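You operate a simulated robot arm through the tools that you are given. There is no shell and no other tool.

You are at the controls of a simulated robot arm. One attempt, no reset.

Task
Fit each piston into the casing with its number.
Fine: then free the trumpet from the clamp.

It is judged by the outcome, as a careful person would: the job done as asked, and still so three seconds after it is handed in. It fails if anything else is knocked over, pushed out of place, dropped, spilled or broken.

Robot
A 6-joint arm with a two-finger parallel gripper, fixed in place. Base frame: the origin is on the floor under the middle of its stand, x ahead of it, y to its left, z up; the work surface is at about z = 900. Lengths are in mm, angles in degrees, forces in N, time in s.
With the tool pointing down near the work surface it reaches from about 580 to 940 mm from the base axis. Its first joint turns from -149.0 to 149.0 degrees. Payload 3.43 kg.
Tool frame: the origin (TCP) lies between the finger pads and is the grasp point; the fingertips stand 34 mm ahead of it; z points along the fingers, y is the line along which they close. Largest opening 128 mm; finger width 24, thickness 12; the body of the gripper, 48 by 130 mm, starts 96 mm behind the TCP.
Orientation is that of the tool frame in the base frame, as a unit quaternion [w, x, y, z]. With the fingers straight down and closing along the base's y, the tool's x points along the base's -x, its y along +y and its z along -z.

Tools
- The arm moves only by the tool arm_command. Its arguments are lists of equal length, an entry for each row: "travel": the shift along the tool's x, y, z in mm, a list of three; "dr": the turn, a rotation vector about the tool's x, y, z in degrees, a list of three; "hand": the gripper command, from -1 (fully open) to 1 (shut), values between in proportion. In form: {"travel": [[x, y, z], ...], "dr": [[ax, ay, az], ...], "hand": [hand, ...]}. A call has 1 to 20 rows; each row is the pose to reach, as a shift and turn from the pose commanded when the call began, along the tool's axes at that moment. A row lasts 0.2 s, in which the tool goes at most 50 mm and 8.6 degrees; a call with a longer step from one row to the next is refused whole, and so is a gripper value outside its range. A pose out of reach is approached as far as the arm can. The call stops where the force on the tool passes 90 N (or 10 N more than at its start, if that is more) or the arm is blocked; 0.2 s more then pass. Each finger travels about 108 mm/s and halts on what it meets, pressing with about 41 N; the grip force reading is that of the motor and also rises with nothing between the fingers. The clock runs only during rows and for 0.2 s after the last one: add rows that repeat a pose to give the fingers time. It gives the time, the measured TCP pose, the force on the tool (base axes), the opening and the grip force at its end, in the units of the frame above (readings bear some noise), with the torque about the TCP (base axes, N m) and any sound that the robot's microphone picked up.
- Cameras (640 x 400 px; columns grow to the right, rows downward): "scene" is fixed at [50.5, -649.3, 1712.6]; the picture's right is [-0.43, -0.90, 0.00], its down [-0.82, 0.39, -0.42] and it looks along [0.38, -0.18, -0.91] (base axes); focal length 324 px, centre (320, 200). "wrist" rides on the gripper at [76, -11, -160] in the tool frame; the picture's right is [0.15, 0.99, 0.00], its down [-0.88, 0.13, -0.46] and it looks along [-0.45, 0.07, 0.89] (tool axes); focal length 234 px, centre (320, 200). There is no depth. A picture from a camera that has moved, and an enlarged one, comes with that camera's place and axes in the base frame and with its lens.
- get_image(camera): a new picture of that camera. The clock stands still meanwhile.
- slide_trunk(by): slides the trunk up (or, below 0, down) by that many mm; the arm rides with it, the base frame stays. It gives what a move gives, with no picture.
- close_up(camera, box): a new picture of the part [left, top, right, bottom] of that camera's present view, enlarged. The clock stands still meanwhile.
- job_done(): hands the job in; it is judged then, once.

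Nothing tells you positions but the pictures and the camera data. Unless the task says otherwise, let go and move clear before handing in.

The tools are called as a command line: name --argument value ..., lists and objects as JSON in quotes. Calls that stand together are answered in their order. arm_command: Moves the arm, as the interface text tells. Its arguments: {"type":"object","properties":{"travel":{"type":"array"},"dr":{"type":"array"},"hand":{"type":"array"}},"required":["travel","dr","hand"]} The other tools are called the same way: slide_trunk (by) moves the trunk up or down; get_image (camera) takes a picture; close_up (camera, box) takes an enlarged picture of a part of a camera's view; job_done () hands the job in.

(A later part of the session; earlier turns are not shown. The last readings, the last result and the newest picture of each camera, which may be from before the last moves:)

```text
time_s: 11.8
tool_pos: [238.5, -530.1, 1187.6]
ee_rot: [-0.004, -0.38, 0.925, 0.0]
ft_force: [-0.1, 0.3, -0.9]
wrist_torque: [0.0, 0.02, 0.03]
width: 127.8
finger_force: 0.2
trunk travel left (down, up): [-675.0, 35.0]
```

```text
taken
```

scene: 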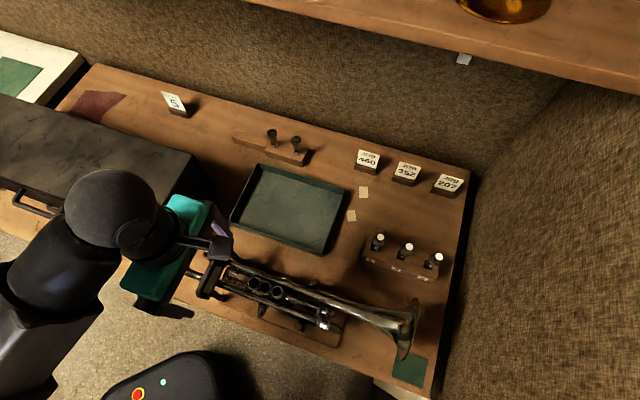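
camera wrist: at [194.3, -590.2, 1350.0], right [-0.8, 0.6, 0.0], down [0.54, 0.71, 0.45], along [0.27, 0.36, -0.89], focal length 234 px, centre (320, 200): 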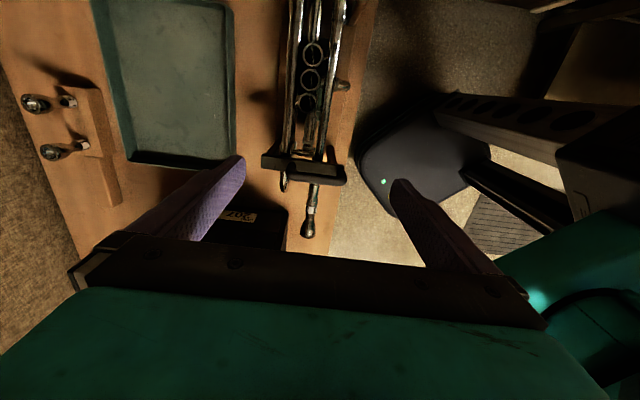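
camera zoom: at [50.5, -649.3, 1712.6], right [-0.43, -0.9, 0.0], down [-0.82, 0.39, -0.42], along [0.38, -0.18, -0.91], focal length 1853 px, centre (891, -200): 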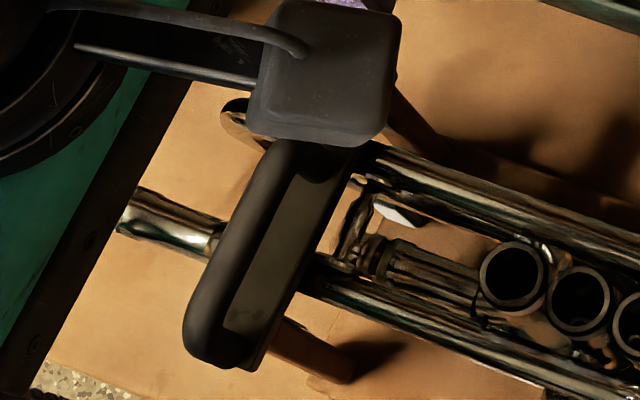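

The clamp is a bar with a D-handle across the trumpet, and I'll study it after the pistons are in. First I'll take piston 3, which sits in slot 1, so I'm hovering over it to refine its position.

arm_command --travel '[[33, -26, 0], [66, -52, 0], [99, -78, 0], [132, -104, 0], [165, -130, 10], [198, -156, 25], [232, -183, 40], [266, -210, 57], [266, -210, 57]]' --dr '[[0, 0, 0], [0, 0, 0], [0, 0, 0], [0, 0, 0], [0, 0, 0], [0, 0, 0], [0, 0, 0], [0, 0, 0], [0, 0, 0]]' --hand '[-1, -1, -1, -1, -1, -1, -1, -1, -1]'

get_image --camera "wrist"

get_image --camera "scene"

```text
time_s: 13.8
tool_pos: [199.1, -866.8, 1134.7]
ee_rot: [-0.005, -0.38, 0.925, -0.002]
ft_force: [0.0, -0.1, -0.7]
wrist_torque: [0.0, 0.0, 0.04]
width: 128.2
finger_force: 0.1
trunk travel left (down, up): [-675.0, 35.0]
```

```text
taken
camera wrist: at [153.9, -927.9, 1296.1], right [-0.8, 0.6, 0.0], down [0.54, 0.72, 0.45], along [0.27, 0.36, -0.89], focal length 234 px, centre (320, 200)
```

wrist: 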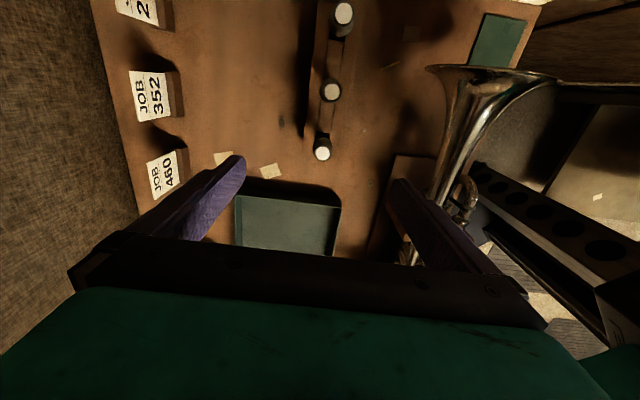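

```text
taken
```

scene: 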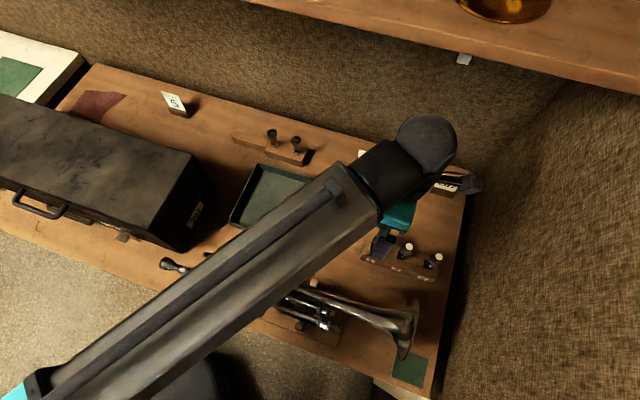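

close_up --camera "wrist" --box '[290, 60, 370, 170]'

close_up --camera "wrist" --box '[300, 125, 345, 165]'

close_up --camera "scene" --box '[355, 225, 450, 285]'

```text
3.64 times, centred on (330, 115) of wrist
camera zoom: at [153.9, -927.9, 1296.1], right [-0.8, 0.6, 0.0], down [0.54, 0.72, 0.45], along [0.27, 0.36, -0.89], focal length 852 px, centre (284, 509)
```

zoom: 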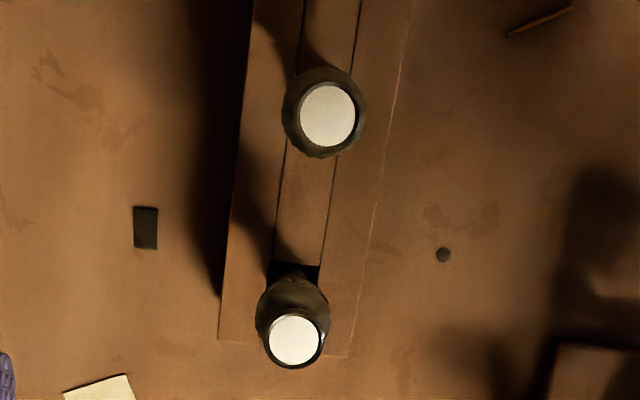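

```text
10.00 times, centred on (322, 145) of wrist
camera zoom: at [153.9, -927.9, 1296.1], right [-0.8, 0.6, 0.0], down [0.54, 0.72, 0.45], along [0.27, 0.36, -0.89], focal length 2342 px, centre (295, 750)
```

zoom: 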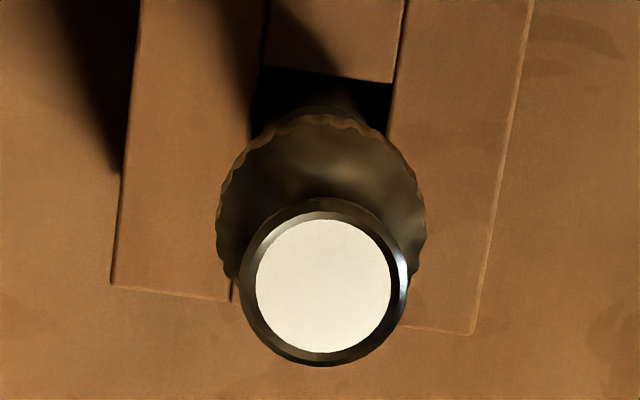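

```text
6.67 times, centred on (402, 255) of scene
camera zoom: at [50.5, -649.3, 1712.6], right [-0.43, -0.9, 0.0], down [-0.82, 0.39, -0.42], along [0.38, -0.18, -0.91], focal length 2162 px, centre (-230, -167)
```

zoom: 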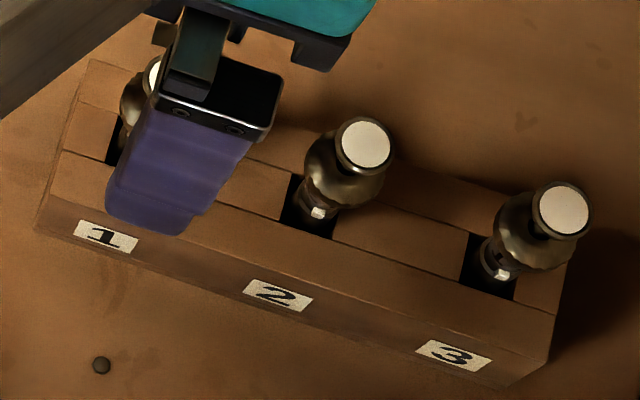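

Piston 3 in slot 1 is at about (196, -866.5), with its button top near z 1027. I'll correct the slight tool tilt, lower so the fingertips straddle the button above the cap, and check before closing.

arm_command --travel '[[1.5, 2.4, 20], [1.4, 2.4, 40], [1.2, 2.4, 60], [1.0, 2.4, 75], [1.0, 2.4, 90], [1.0, 2.4, 90]]' --dr '[[0, -0.3, -0.1], [0, -0.6, -0.3], [0, -0.6, -0.3], [0, -0.6, -0.3], [0, -0.6, -0.3], [0, -0.6, -0.3]]' --hand '[-1, -1, -0.7, -0.5, -0.3, -0.3]'

get_image --camera "wrist"

close_up --camera "scene" --box '[340, 200, 450, 290]'

```text
time_s: 15.2
tool_pos: [195.4, -864.5, 1044.7]
ee_rot: [0.0, -0.383, 0.924, 0.001]
ft_force: [-0.1, 0.2, -0.2]
wrist_torque: [0.04, 0.04, -0.01]
width: 83.1
finger_force: 0.1
trunk travel left (down, up): [-675.0, 35.0]
```

```text
taken
camera wrist: at [150.2, -927.7, 1205.6], right [-0.8, 0.6, 0.0], down [0.53, 0.71, 0.46], along [0.27, 0.37, -0.89], focal length 234 px, centre (320, 200)
```

wrist: 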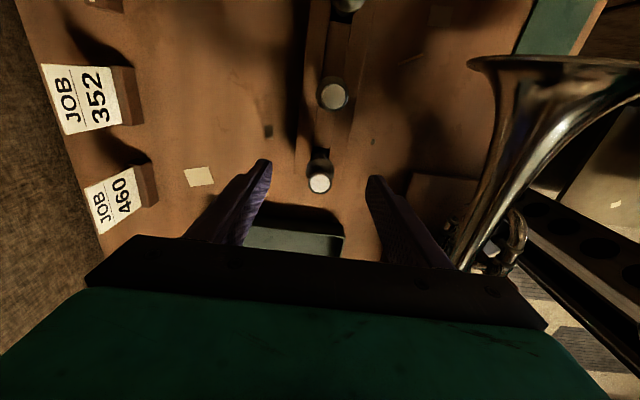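

```text
4.44 times, centred on (395, 245) of scene
camera zoom: at [50.5, -649.3, 1712.6], right [-0.43, -0.9, 0.0], down [-0.82, 0.39, -0.42], along [0.38, -0.18, -0.91], focal length 1441 px, centre (-13, 0)
```

zoom: 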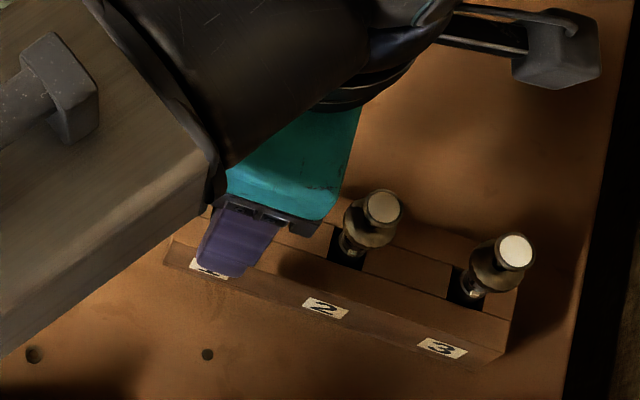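

close_up --camera "wrist" --box '[240, 140, 400, 240]'

```text
4.00 times, centred on (320, 190) of wrist
camera zoom: at [150.2, -927.7, 1205.6], right [-0.8, 0.6, 0.0], down [0.53, 0.71, 0.46], along [0.27, 0.37, -0.89], focal length 937 px, centre (320, 240)
```

zoom: 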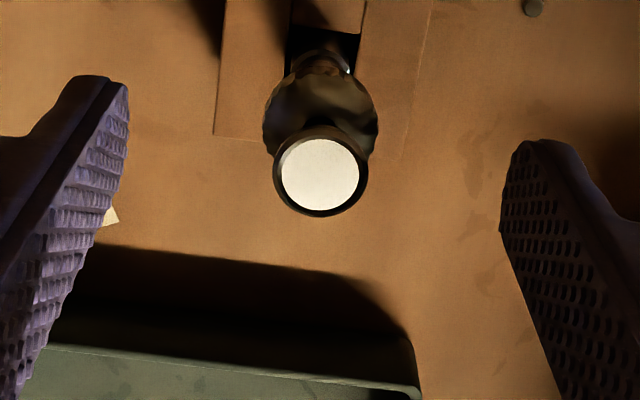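

The button is centred between the fingers. Closing now.

arm_command --travel '[[0, 0, 0], [0, 0, 0], [0, 0, 0], [0, 0, 0]]' --dr '[[0, 0, 0], [0, 0, 0], [0, 0, 0], [0, 0, 0]]' --hand '[0.3, 0.7, 1, 1]'

close_up --camera "wrist" --box '[240, 130, 400, 230]'

```text
time_s: 16.2
tool_pos: [195.0, -864.7, 1044.5]
ee_rot: [0.001, -0.383, 0.924, 0.001]
ft_force: [-0.1, 0.1, -0.3]
wrist_torque: [-0.03, -0.04, 0.0]
width: 18.3
finger_force: 41.2
trunk travel left (down, up): [-675.0, 35.0]
```

```text
4.00 times, centred on (320, 180) of wrist
camera zoom: at [150.2, -927.8, 1205.8], right [-0.8, 0.6, 0.0], down [0.53, 0.71, 0.46], along [0.27, 0.37, -0.89], focal length 937 px, centre (320, 280)
```

zoom: 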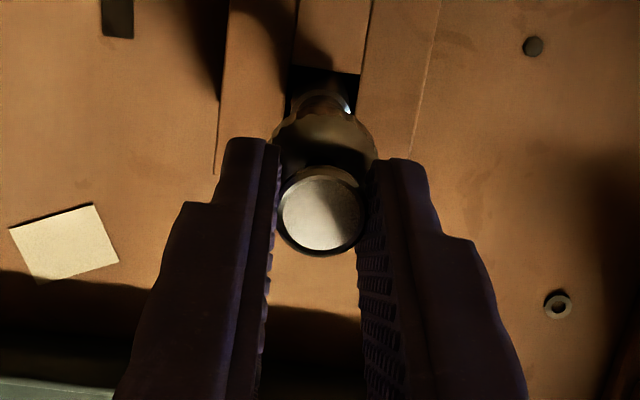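

Gripped at 18.3 mm, which matches the button. I'll lift straight up and check.

arm_command --travel '[[0, 0, -10], [0, 0, -25], [0, 0, -40], [0, 0, -55], [0, 0, -70], [0, 0, -70]]' --dr '[[0, 0, 0], [0, 0, 0], [0, 0, 0], [0, 0, 0], [0, 0, 0], [0, 0, 0]]' --hand '[1, 1, 1, 1, 1, 1]'

close_up --camera "wrist" --box '[240, 100, 400, 230]'

close_up --camera "scene" --box '[340, 200, 450, 290]'

```text
time_s: 17.6
tool_pos: [197.2, -864.8, 1115.7]
ee_rot: [0.001, -0.383, 0.924, 0.001]
ft_force: [0.3, 0.7, -1.0]
wrist_torque: [-0.01, 0.0, -0.04]
width: 18.3
finger_force: 41.0
trunk travel left (down, up): [-675.0, 35.0]
```

```text
3.08 times, centred on (320, 165) of wrist
camera zoom: at [151.6, -927.8, 1276.3], right [-0.8, 0.6, 0.0], down [0.53, 0.71, 0.46], along [0.27, 0.37, -0.89], focal length 720 px, centre (320, 308)
```

zoom: 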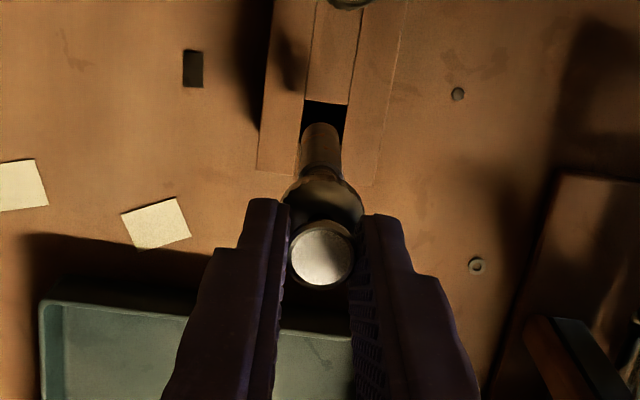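

```text
4.44 times, centred on (395, 245) of scene
camera zoom: at [50.5, -649.3, 1712.6], right [-0.43, -0.9, 0.0], down [-0.82, 0.39, -0.42], along [0.38, -0.18, -0.91], focal length 1441 px, centre (-13, 0)
```

zoom: 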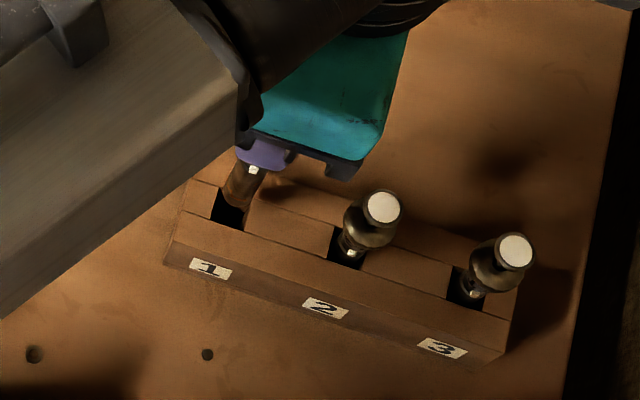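

arm_command --travel '[[0, 0, -12], [0, 0, -24], [0, 0, -24]]' --dr '[[0, 0, 0], [0, 0, 0], [0, 0, 0]]' --hand '[1, 1, 1]'

close_up --camera "wrist" --box '[240, 100, 400, 230]'

close_up --camera "scene" --box '[340, 200, 450, 290]'

```text
time_s: 18.4
tool_pos: [195.7, -865.0, 1139.7]
ee_rot: [0.0, -0.383, 0.924, 0.0]
ft_force: [0.1, 0.7, 0.1]
wrist_torque: [-0.02, -0.04, -0.06]
width: 18.3
finger_force: 40.7
trunk travel left (down, up): [-675.0, 35.0]
```

```text
3.08 times, centred on (320, 165) of wrist
camera zoom: at [150.5, -927.4, 1300.4], right [-0.8, 0.6, 0.0], down [0.53, 0.71, 0.46], along [0.27, 0.37, -0.89], focal length 720 px, centre (320, 308)
```

zoom: 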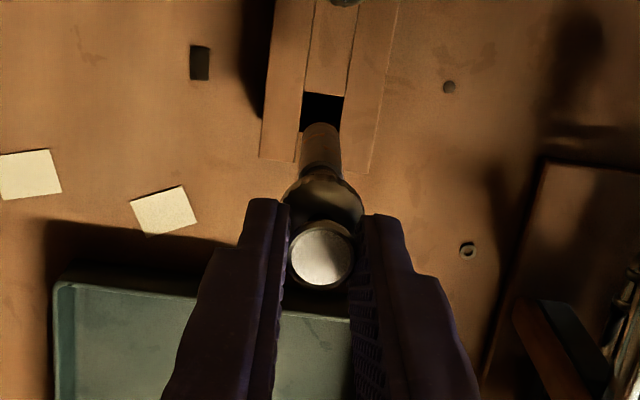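

```text
4.44 times, centred on (395, 245) of scene
camera zoom: at [50.5, -649.3, 1712.6], right [-0.43, -0.9, 0.0], down [-0.82, 0.39, -0.42], along [0.38, -0.18, -0.91], focal length 1441 px, centre (-13, 0)
```

zoom: 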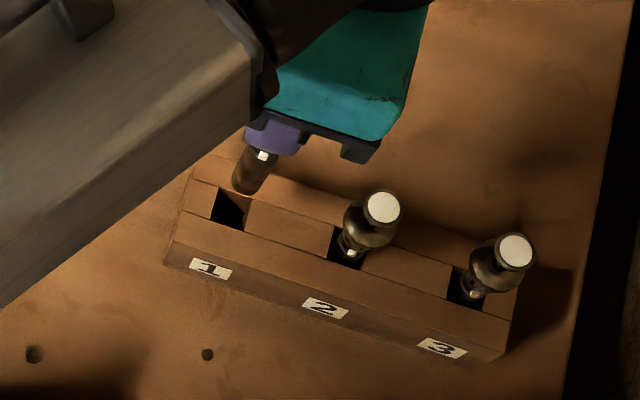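

Piston 3 is clear of the rack. I'll carry it over casing 3, rising on the way so its foot clears the bell tube and rims.

arm_command --travel '[[-14, 15, -20], [-34, 37, -40], [-58, 63, -58], [-82, 89, -68], [-104, 113, -70], [-126, 137, -70], [-148, 161, -70], [-169, 183, -70], [-169, 183, -70]]' --dr '[[0, 0, 0], [0, 0, 0], [0, 0, 0], [0, 0, 0], [0, 0, 0], [0, 0, 0], [0, 0, 0], [0, 0, 0], [0, 0, 0]]' --hand '[1, 1, 1, 1, 1, 1, 1, 1, 1]'

get_image --camera "wrist"

get_image --camera "scene"

```text
time_s: 20.4
tool_pos: [188.8, -614.6, 1210.4]
ee_rot: [0.001, -0.383, 0.924, 0.001]
ft_force: [-0.6, -0.3, -0.4]
wrist_torque: [0.01, -0.02, -0.02]
width: 18.2
finger_force: 41.4
trunk travel left (down, up): [-675.0, 35.0]
```

```text
taken
camera wrist: at [142.7, -678.1, 1371.7], right [-0.8, 0.6, 0.0], down [0.53, 0.71, 0.46], along [0.27, 0.37, -0.89], focal length 234 px, centre (320, 200)
```

wrist: 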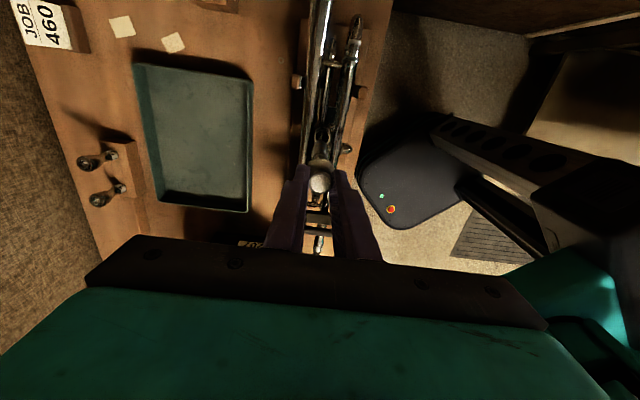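

```text
taken
```

scene: 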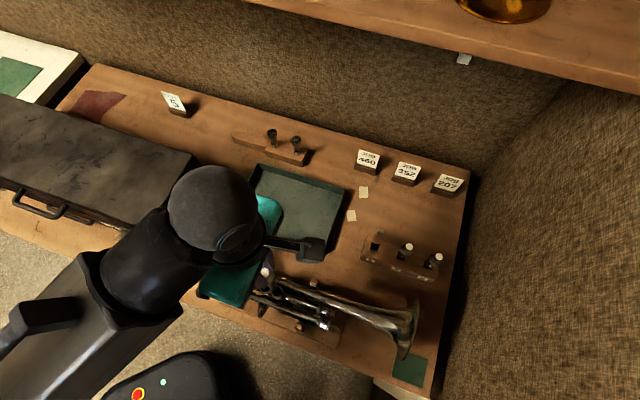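

close_up --camera "wrist" --box '[290, 110, 350, 210]'

close_up --camera "scene" --box '[235, 250, 315, 310]'

```text
4.00 times, centred on (320, 160) of wrist
camera zoom: at [142.7, -678.1, 1371.7], right [-0.8, 0.6, 0.0], down [0.53, 0.71, 0.46], along [0.27, 0.37, -0.89], focal length 937 px, centre (320, 360)
```

zoom: 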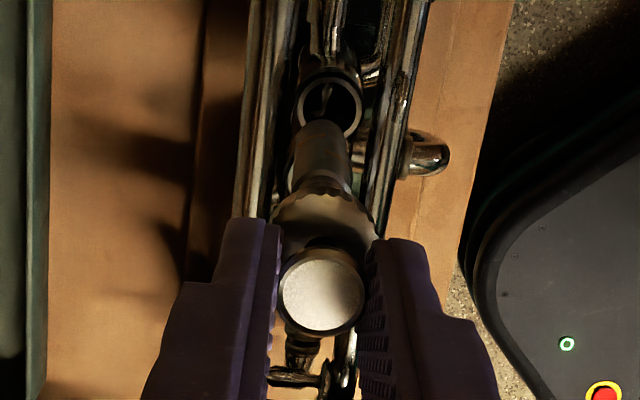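

```text
6.67 times, centred on (275, 280) of scene
camera zoom: at [50.5, -649.3, 1712.6], right [-0.43, -0.9, 0.0], down [-0.82, 0.39, -0.42], along [0.38, -0.18, -0.91], focal length 2162 px, centre (620, -333)
```

zoom: 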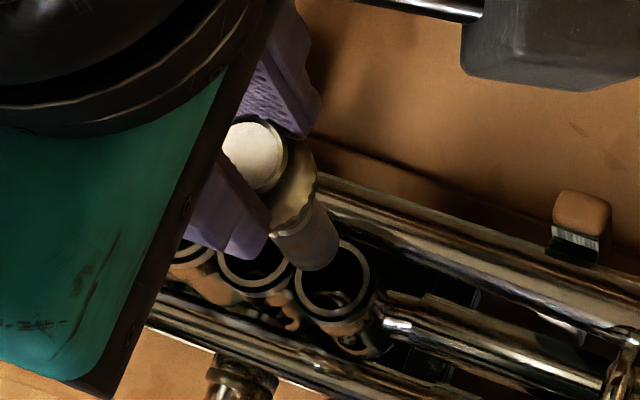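

Both cameras show the piston foot and casing 3 together, and the foot needs to go about 6.5 mm toward the bell and 2 mm sideways. I'll shift, lower partway and re-measure.

arm_command --travel '[[3, 1, 5], [6.5, 2.2, 10], [6.5, 2.2, 18], [6.5, 2.2, 18]]' --dr '[[0, 0, 0], [0, 0, 0], [0, 0, 0], [0, 0, 0]]' --hand '[1, 1, 1, 1]'

close_up --camera "wrist" --box '[300, 120, 340, 160]'

close_up --camera "scene" --box '[255, 265, 295, 300]'

```text
time_s: 21.4
tool_pos: [180.1, -619.0, 1191.7]
ee_rot: [0.001, -0.382, 0.924, 0.001]
ft_force: [-0.4, -0.7, 0.1]
wrist_torque: [0.01, 0.01, -0.03]
width: 18.1
finger_force: 41.0
trunk travel left (down, up): [-675.0, 35.0]
```

```text
10.00 times, centred on (320, 140) of wrist
camera zoom: at [134.9, -681.8, 1352.8], right [-0.8, 0.6, 0.0], down [0.53, 0.71, 0.46], along [0.27, 0.37, -0.89], focal length 2342 px, centre (320, 800)
```

zoom: 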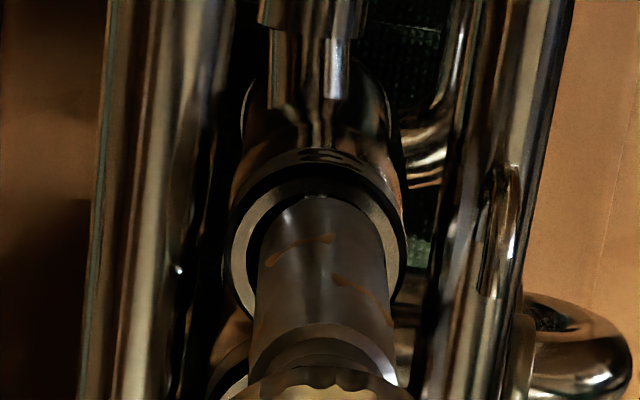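

```text
11.43 times, centred on (275, 282) of scene
camera zoom: at [50.5, -649.3, 1712.6], right [-0.43, -0.9, 0.0], down [-0.82, 0.39, -0.42], along [0.38, -0.18, -0.91], focal length 3706 px, centre (834, -743)
```

zoom: 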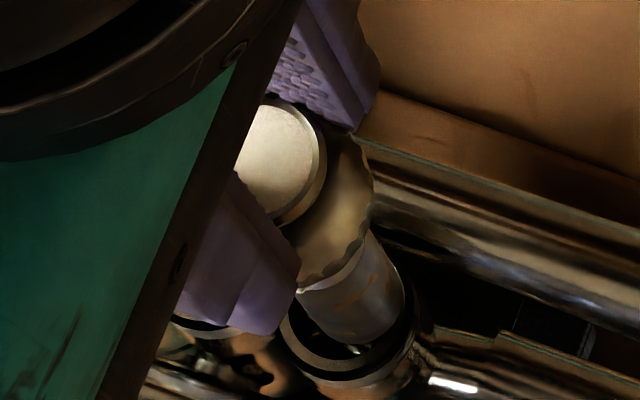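

arm_command --travel '[[0, 0, 0], [0, 0, 0], [0, 0, 0]]' --dr '[[0, 0, 0], [0, 0, 0], [0, 0, 0]]' --hand '[1, 1, 1]'

close_up --camera "scene" --box '[262, 275, 290, 297]'

close_up --camera "wrist" --box '[305, 130, 335, 155]'

```text
time_s: 22.2
tool_pos: [180.5, -617.7, 1192.0]
ee_rot: [0.001, -0.382, 0.924, 0.0]
ft_force: [-0.5, -0.1, -0.9]
wrist_torque: [-0.03, -0.01, 0.02]
width: 18.4
finger_force: 41.0
trunk travel left (down, up): [-675.0, 35.0]
```

```text
16.00 times, centred on (276, 286) of scene
camera zoom: at [50.5, -649.3, 1712.6], right [-0.43, -0.9, 0.0], down [-0.82, 0.39, -0.42], along [0.38, -0.18, -0.91], focal length 5188 px, centre (1024, -1176)
```

zoom: 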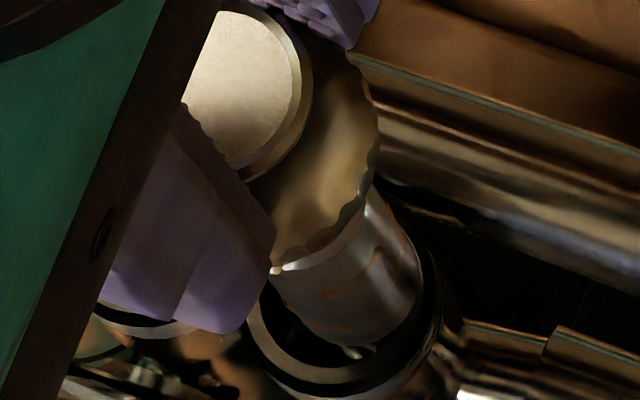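

```text
16.00 times, centred on (320, 142) of wrist
camera zoom: at [135.0, -681.7, 1353.0], right [-0.8, 0.6, 0.0], down [0.53, 0.71, 0.46], along [0.27, 0.37, -0.89], focal length 3747 px, centre (320, 1120)
```

zoom: 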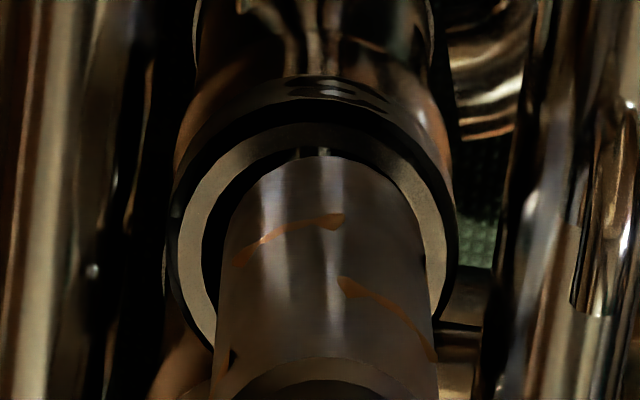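

The last shift overshot because the foot is higher above the rim than I assumed. I'll move back about 5 mm, lower a bit and re-measure with less parallax.

arm_command --travel '[[-2.5, 0, 0], [-5, 0, 5], [-5, 0, 10], [-5, 0, 10], [-5, 0, 10]]' --dr '[[0, 0, 0], [0, 0, 0], [0, 0, 0], [0, 0, 0], [0, 0, 0]]' --hand '[1, 1, 1, 1, 1]'

close_up --camera "scene" --box '[262, 275, 290, 297]'

close_up --camera "wrist" --box '[305, 130, 335, 155]'

```text
time_s: 23.4
tool_pos: [184.1, -615.3, 1181.4]
ee_rot: [0.001, -0.383, 0.924, 0.0]
ft_force: [0.3, -0.1, -1.0]
wrist_torque: [-0.01, -0.01, -0.01]
width: 18.3
finger_force: 41.0
trunk travel left (down, up): [-675.0, 35.0]
```

```text
16.00 times, centred on (276, 286) of scene
camera zoom: at [50.5, -649.3, 1712.6], right [-0.43, -0.9, 0.0], down [-0.82, 0.39, -0.42], along [0.38, -0.18, -0.91], focal length 5188 px, centre (1024, -1176)
```

zoom: 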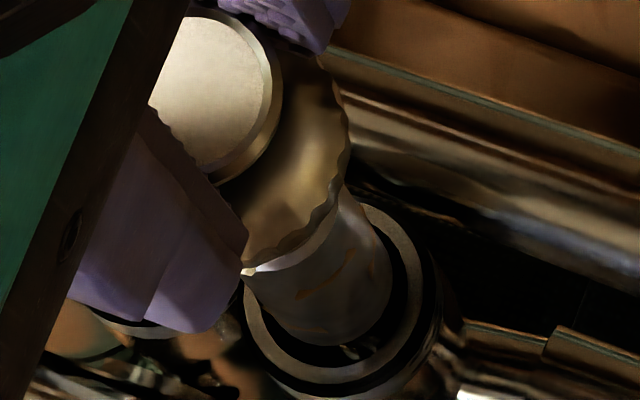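

```text
16.00 times, centred on (320, 142) of wrist
camera zoom: at [138.3, -678.3, 1342.5], right [-0.8, 0.6, 0.0], down [0.53, 0.71, 0.46], along [0.27, 0.37, -0.89], focal length 3747 px, centre (320, 1120)
```

zoom: 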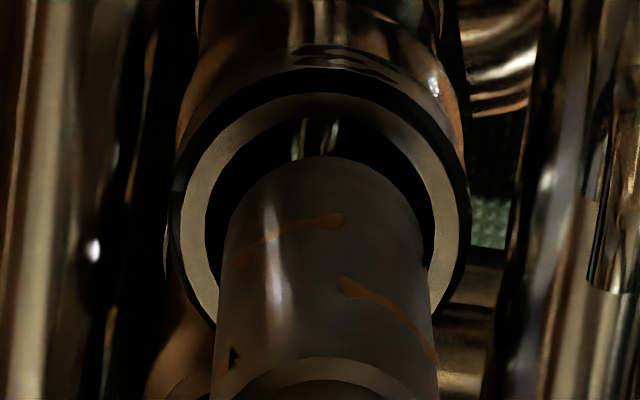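

Nearly aligned, with a remaining gap of about 10 mm. I'll make a fine shift, lower 6 mm and check again.

arm_command --travel '[[-0.4, 0.1, 3], [-0.4, 0.1, 6], [-0.4, 0.1, 6], [-0.4, 0.1, 6]]' --dr '[[0, 0, 0], [0, 0, 0], [0, 0, 0], [0, 0, 0]]' --hand '[1, 1, 1, 1]'

close_up --camera "scene" --box '[262, 275, 290, 297]'

close_up --camera "wrist" --box '[305, 130, 335, 155]'

```text
time_s: 24.4
tool_pos: [183.5, -613.6, 1174.8]
ee_rot: [0.001, -0.383, 0.924, 0.0]
ft_force: [0.3, 0.7, -1.2]
wrist_torque: [0.02, -0.01, 0.0]
width: 18.0
finger_force: 40.5
trunk travel left (down, up): [-675.0, 35.0]
```

```text
16.00 times, centred on (276, 286) of scene
camera zoom: at [50.5, -649.3, 1712.6], right [-0.43, -0.9, 0.0], down [-0.82, 0.39, -0.42], along [0.38, -0.18, -0.91], focal length 5188 px, centre (1024, -1176)
```

zoom: 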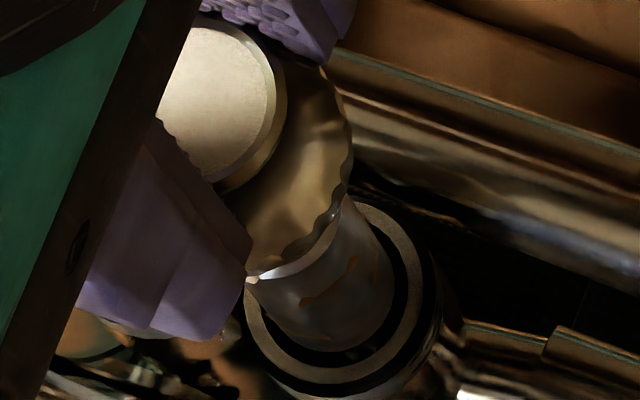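

```text
16.00 times, centred on (320, 142) of wrist
camera zoom: at [138.6, -678.0, 1336.1], right [-0.8, 0.6, 0.0], down [0.53, 0.71, 0.46], along [0.27, 0.37, -0.89], focal length 3747 px, centre (320, 1120)
```

zoom: 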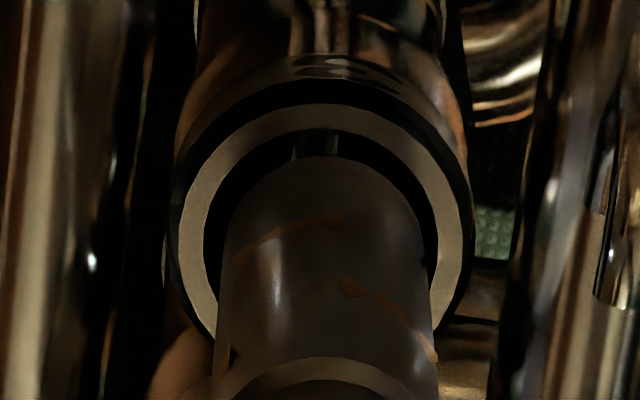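

Both views show the foot centred on the rim. Lowering slowly and watching the force.

arm_command --travel '[[0, 0, 3], [0, 0, 6], [0, 0, 9], [0, 0, 12], [0, 0, 12]]' --dr '[[0, 0, 0], [0, 0, 0], [0, 0, 0], [0, 0, 0], [0, 0, 0]]' --hand '[1, 1, 1, 1, 1]'

close_up --camera "scene" --box '[262, 275, 290, 297]'

close_up --camera "wrist" --box '[305, 130, 335, 155]'

```text
time_s: 25.6
tool_pos: [184.8, -615.5, 1162.3]
ee_rot: [0.0, -0.383, 0.924, 0.001]
ft_force: [0.2, -0.9, -1.1]
wrist_torque: [0.01, 0.0, 0.02]
width: 18.4
finger_force: 41.3
trunk travel left (down, up): [-675.0, 35.0]
```

```text
16.00 times, centred on (276, 286) of scene
camera zoom: at [50.5, -649.3, 1712.6], right [-0.43, -0.9, 0.0], down [-0.82, 0.39, -0.42], along [0.38, -0.18, -0.91], focal length 5188 px, centre (1024, -1176)
```

zoom: 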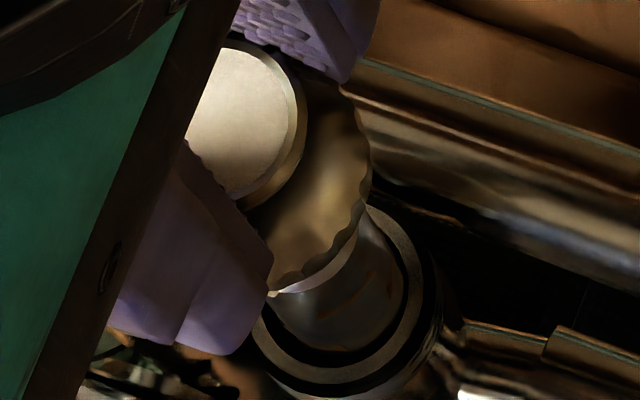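

```text
16.00 times, centred on (320, 142) of wrist
camera zoom: at [138.6, -678.7, 1323.9], right [-0.8, 0.6, 0.0], down [0.53, 0.71, 0.46], along [0.27, 0.37, -0.89], focal length 3747 px, centre (320, 1120)
```

zoom: 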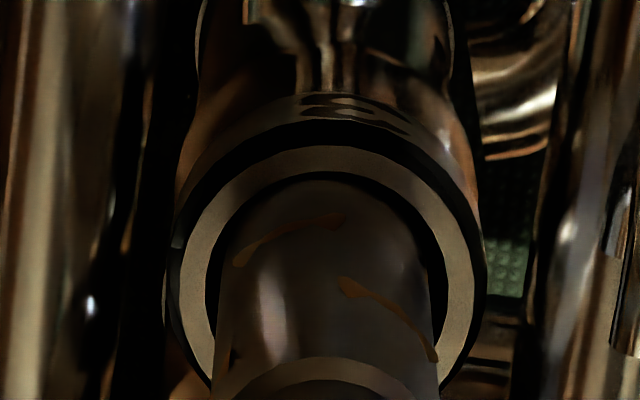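

The foot has entered casing 3 with no contact force. Continuing down in stages.

arm_command --travel '[[0, 0, 4], [0, 0, 8], [0, 0, 12], [0, 0, 16], [0, 0, 20], [0, 0, 20]]' --dr '[[0, 0, 0], [0, 0, 0], [0, 0, 0], [0, 0, 0], [0, 0, 0], [0, 0, 0]]' --hand '[1, 1, 1, 1, 1, 1]'

close_up --camera "wrist" --box '[295, 130, 345, 180]'

close_up --camera "scene" --box '[258, 272, 298, 302]'

```text
time_s: 27.0
tool_pos: [183.9, -614.6, 1142.1]
ee_rot: [0.001, -0.383, 0.924, 0.001]
ft_force: [-0.2, -0.1, -0.9]
wrist_torque: [0.0, 0.02, 0.03]
width: 18.2
finger_force: 41.0
trunk travel left (down, up): [-675.0, 35.0]
```

```text
8.00 times, centred on (320, 155) of wrist
camera zoom: at [138.7, -678.5, 1303.4], right [-0.8, 0.6, 0.0], down [0.53, 0.71, 0.46], along [0.27, 0.37, -0.89], focal length 1873 px, centre (320, 560)
```

zoom: 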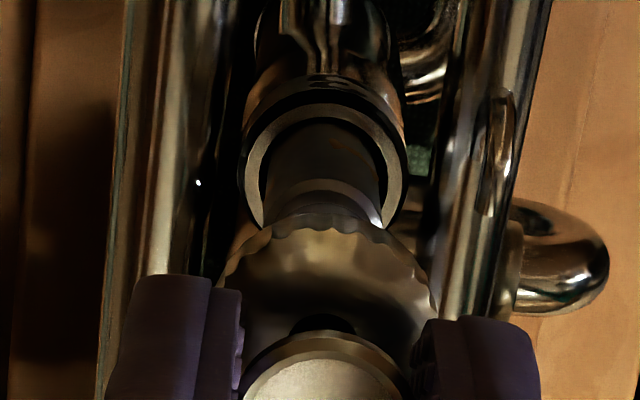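

```text
13.33 times, centred on (278, 287) of scene
camera zoom: at [50.5, -649.3, 1712.6], right [-0.43, -0.9, 0.0], down [-0.82, 0.39, -0.42], along [0.38, -0.18, -0.91], focal length 4323 px, centre (880, -960)
```

zoom: 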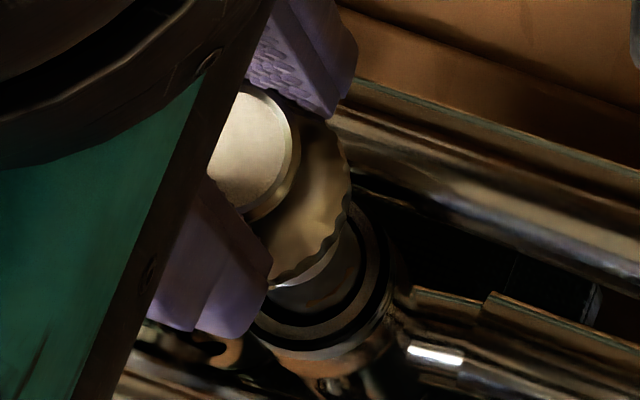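

arm_command --travel '[[0, 0, 5], [0, 0, 10], [0, 0, 15], [0, 0, 20], [0, 0, 25], [0, 0, 25]]' --dr '[[0, 0, 0], [0, 0, 0], [0, 0, 0], [0, 0, 0], [0, 0, 0], [0, 0, 0]]' --hand '[1, 1, 1, 1, 1, 1]'

close_up --camera "wrist" --box '[295, 130, 345, 180]'

close_up --camera "scene" --box '[258, 272, 298, 302]'

```text
time_s: 28.4
tool_pos: [184.1, -615.2, 1117.6]
ee_rot: [0.001, -0.383, 0.924, 0.0]
ft_force: [-0.5, 0.1, -0.9]
wrist_torque: [0.01, 0.0, 0.02]
width: 18.3
finger_force: 40.4
trunk travel left (down, up): [-675.0, 35.0]
```

```text
8.00 times, centred on (320, 155) of wrist
camera zoom: at [138.0, -678.7, 1278.9], right [-0.8, 0.6, 0.0], down [0.53, 0.71, 0.46], along [0.27, 0.37, -0.89], focal length 1873 px, centre (320, 560)
```

zoom: 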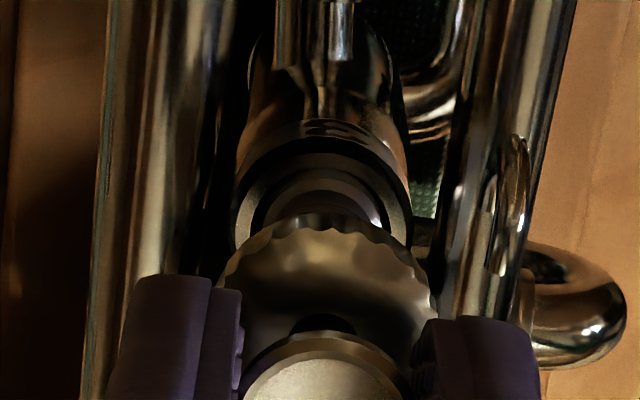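

```text
13.33 times, centred on (278, 287) of scene
camera zoom: at [50.5, -649.3, 1712.6], right [-0.43, -0.9, 0.0], down [-0.82, 0.39, -0.42], along [0.38, -0.18, -0.91], focal length 4323 px, centre (880, -960)
```

zoom: 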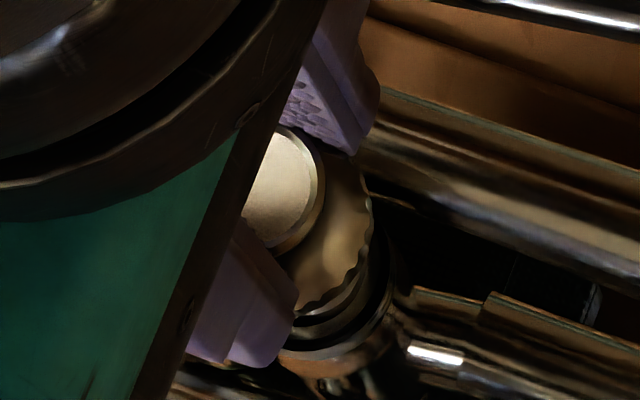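

arm_command --travel '[[0, 0, 4], [0, 0, 8], [0, 0, 12], [0, 0, 16], [0, 0, 20], [0, 0, 20]]' --dr '[[0, 0, 0], [0, 0, 0], [0, 0, 0], [0, 0, 0], [0, 0, 0], [0, 0, 0]]' --hand '[1, 1, 1, 1, 1, 1]'

close_up --camera "wrist" --box '[295, 130, 345, 180]'

close_up --camera "scene" --box '[258, 272, 298, 302]'

```text
time_s: 29.8
tool_pos: [183.5, -615.5, 1098.9]
ee_rot: [0.001, -0.383, 0.924, 0.001]
ft_force: [0.4, -0.1, 0.1]
wrist_torque: [-0.01, -0.03, 0.04]
width: 18.3
finger_force: 41.1
trunk travel left (down, up): [-675.0, 35.0]
```

```text
8.00 times, centred on (320, 155) of wrist
camera zoom: at [138.0, -678.5, 1259.3], right [-0.8, 0.6, 0.0], down [0.53, 0.71, 0.46], along [0.27, 0.37, -0.89], focal length 1873 px, centre (320, 560)
```

zoom: 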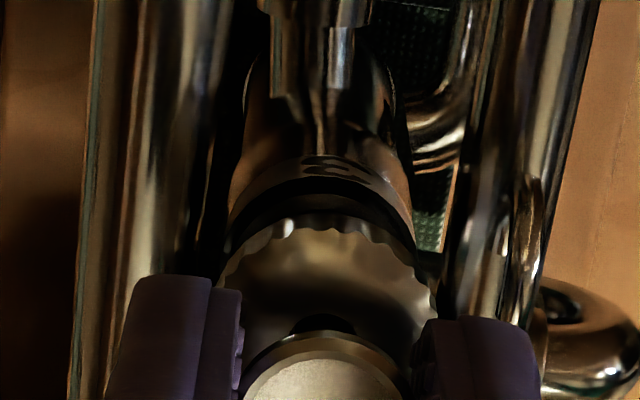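

```text
13.33 times, centred on (278, 287) of scene
camera zoom: at [50.5, -649.3, 1712.6], right [-0.43, -0.9, 0.0], down [-0.82, 0.39, -0.42], along [0.38, -0.18, -0.91], focal length 4323 px, centre (880, -960)
```

zoom: 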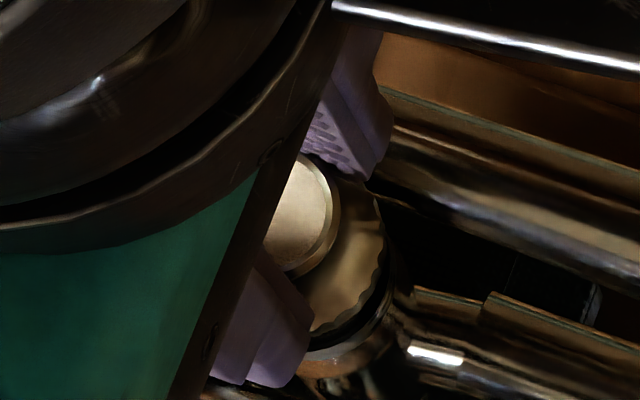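

arm_command --travel '[[0, 0, 2], [0, 0, 4], [0, 0, 6], [0, 0, 6]]' --dr '[[0, 0, 0], [0, 0, 0], [0, 0, 0], [0, 0, 0]]' --hand '[1, 1, 1, 1]'

close_up --camera "wrist" --box '[295, 130, 345, 180]'

```text
time_s: 30.8
tool_pos: [183.4, -615.0, 1091.4]
ee_rot: [0.002, -0.383, 0.924, 0.001]
ft_force: [0.5, -0.5, 0.9]
wrist_torque: [-0.03, 0.03, 0.01]
width: 18.2
finger_force: 41.4
trunk travel left (down, up): [-675.0, 35.0]
```

```text
8.00 times, centred on (320, 155) of wrist
camera zoom: at [137.8, -678.3, 1253.3], right [-0.8, 0.6, 0.0], down [0.53, 0.71, 0.46], along [0.27, 0.37, -0.89], focal length 1873 px, centre (320, 560)
```

zoom: 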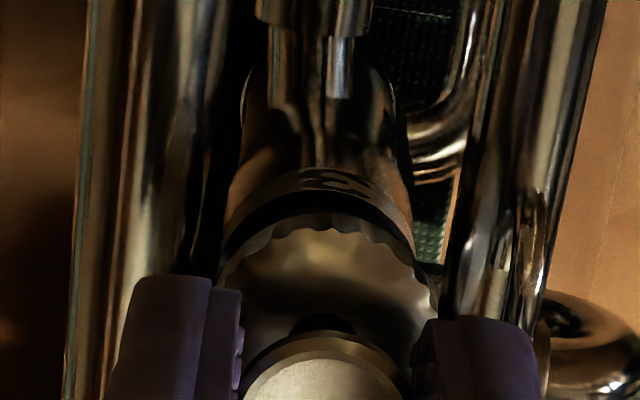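

arm_command --travel '[[0, 0, 1.5], [0, 0, 3], [0, 0, 4.5], [0, 0, 4.5]]' --dr '[[0, 0, 0], [0, 0, 0], [0, 0, 0], [0, 0, 0]]' --hand '[1, 1, 1, 1]'

close_up --camera "wrist" --box '[295, 130, 345, 180]'

close_up --camera "scene" --box '[258, 272, 298, 302]'

```text
time_s: 31.8
tool_pos: [183.3, -615.1, 1087.3]
ee_rot: [0.0, -0.383, 0.924, 0.001]
ft_force: [0.1, 0.1, -0.5]
wrist_torque: [0.0, 0.0, -0.02]
width: 18.2
finger_force: 41.2
trunk travel left (down, up): [-675.0, 35.0]
```

```text
8.00 times, centred on (320, 155) of wrist
camera zoom: at [138.5, -678.6, 1248.5], right [-0.8, 0.6, 0.0], down [0.53, 0.71, 0.46], along [0.27, 0.37, -0.89], focal length 1873 px, centre (320, 560)
```

zoom: 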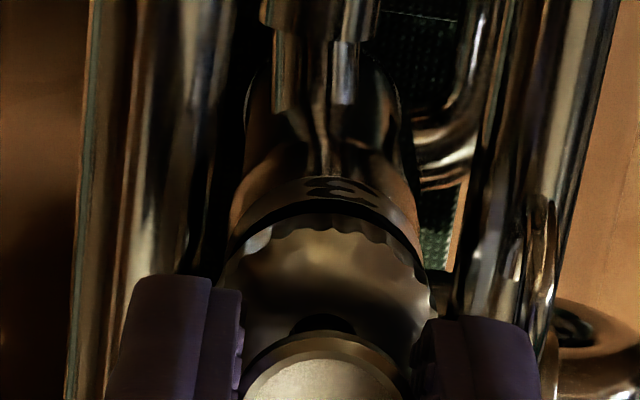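

```text
13.33 times, centred on (278, 287) of scene
camera zoom: at [50.5, -649.3, 1712.6], right [-0.43, -0.9, 0.0], down [-0.82, 0.39, -0.42], along [0.38, -0.18, -0.91], focal length 4323 px, centre (880, -960)
```

zoom: 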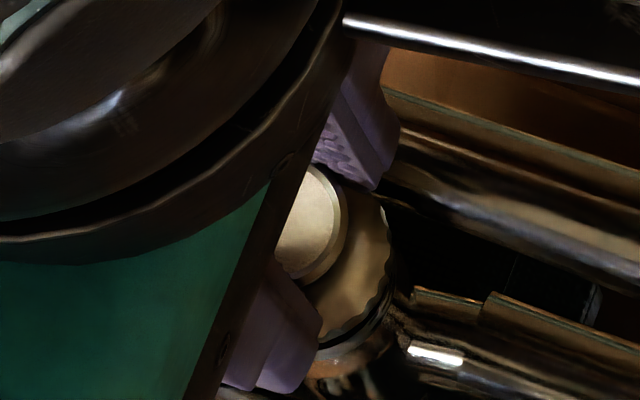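

arm_command --travel '[[0, 0, 1], [0, 0, 2], [0, 0, 3], [0, 0, 3]]' --dr '[[0, 0, 0], [0, 0, 0], [0, 0, 0], [0, 0, 0]]' --hand '[1, 1, 1, 1]'

close_up --camera "wrist" --box '[295, 130, 345, 180]'

```text
time_s: 32.8
tool_pos: [183.0, -615.4, 1083.4]
ee_rot: [0.001, -0.383, 0.924, 0.001]
ft_force: [0.6, -0.1, -0.6]
wrist_torque: [0.01, 0.01, 0.03]
width: 18.5
finger_force: 41.8
trunk travel left (down, up): [-675.0, 35.0]
```

```text
8.00 times, centred on (320, 155) of wrist
camera zoom: at [138.3, -678.4, 1245.1], right [-0.8, 0.6, 0.0], down [0.53, 0.71, 0.46], along [0.27, 0.37, -0.89], focal length 1873 px, centre (320, 560)
```

zoom: 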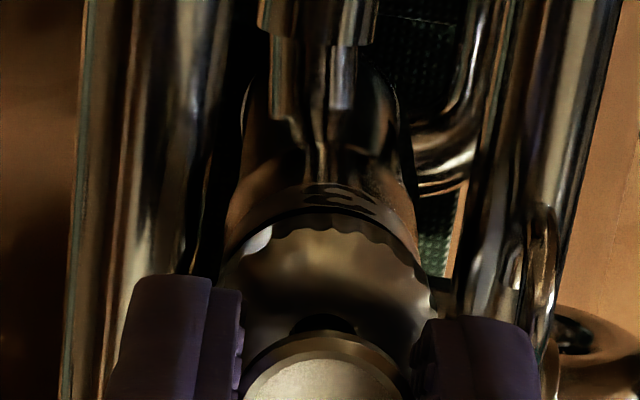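

arm_command --travel '[[0, 0, 1], [0, 0, 2], [0, 0, 3], [0, 0, 3]]' --dr '[[0, 0, 0], [0, 0, 0], [0, 0, 0], [0, 0, 0]]' --hand '[1, 1, 1, 1]'

close_up --camera "wrist" --box '[295, 130, 345, 180]'

close_up --camera "scene" --box '[268, 275, 298, 302]'

```text
time_s: 33.8
tool_pos: [183.4, -614.9, 1080.6]
ee_rot: [0.001, -0.383, 0.924, 0.001]
ft_force: [-0.5, -0.3, -0.2]
wrist_torque: [0.01, -0.01, 0.0]
width: 18.2
finger_force: 40.2
trunk travel left (down, up): [-675.0, 35.0]
```

```text
8.00 times, centred on (320, 155) of wrist
camera zoom: at [138.7, -678.7, 1242.8], right [-0.8, 0.6, 0.0], down [0.53, 0.71, 0.46], along [0.27, 0.37, -0.89], focal length 1873 px, centre (320, 560)
```

zoom: 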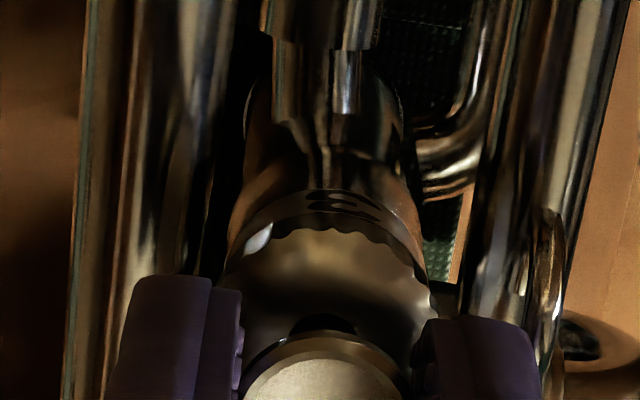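

```text
14.81 times, centred on (283, 288) of scene
camera zoom: at [50.5, -649.3, 1712.6], right [-0.43, -0.9, 0.0], down [-0.82, 0.39, -0.42], along [0.38, -0.18, -0.91], focal length 4804 px, centre (868, -1111)
```

zoom: 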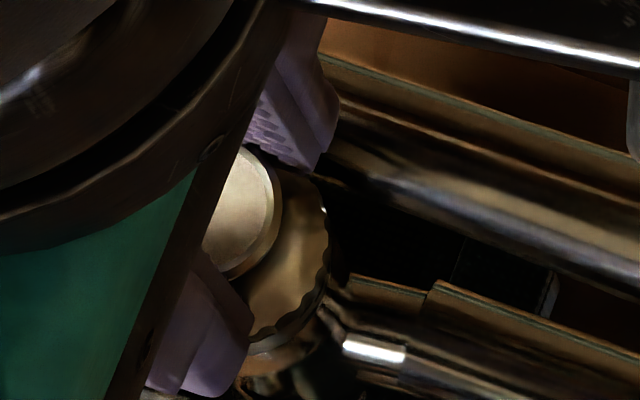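

arm_command --travel '[[0, 0, 1], [0, 0, 2], [0, 0, 2]]' --dr '[[0, 0, 0], [0, 0, 0], [0, 0, 0]]' --hand '[1, 1, 1]'

close_up --camera "wrist" --box '[295, 130, 345, 180]'

```text
time_s: 34.6
tool_pos: [184.4, -614.1, 1080.6]
ee_rot: [0.0, -0.381, 0.924, 0.0]
ft_force: [0.1, -1.3, 7.6]
wrist_torque: [-0.01, 0.01, -0.02]
width: 18.3
finger_force: 41.2
trunk travel left (down, up): [-675.0, 35.0]
```

```text
8.00 times, centred on (320, 155) of wrist
camera zoom: at [138.6, -678.0, 1241.8], right [-0.8, 0.6, 0.0], down [0.53, 0.71, 0.46], along [0.27, 0.37, -0.89], focal length 1873 px, centre (320, 560)
```

zoom: 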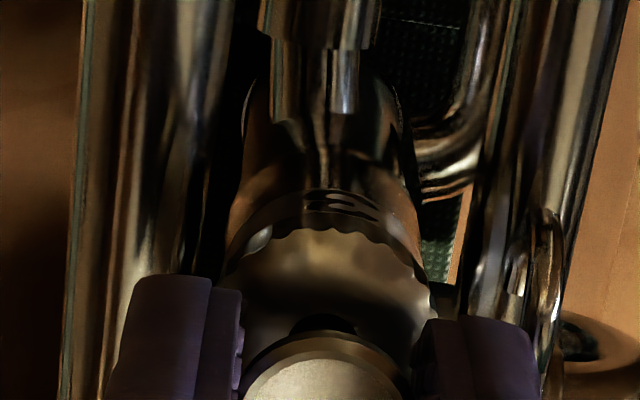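

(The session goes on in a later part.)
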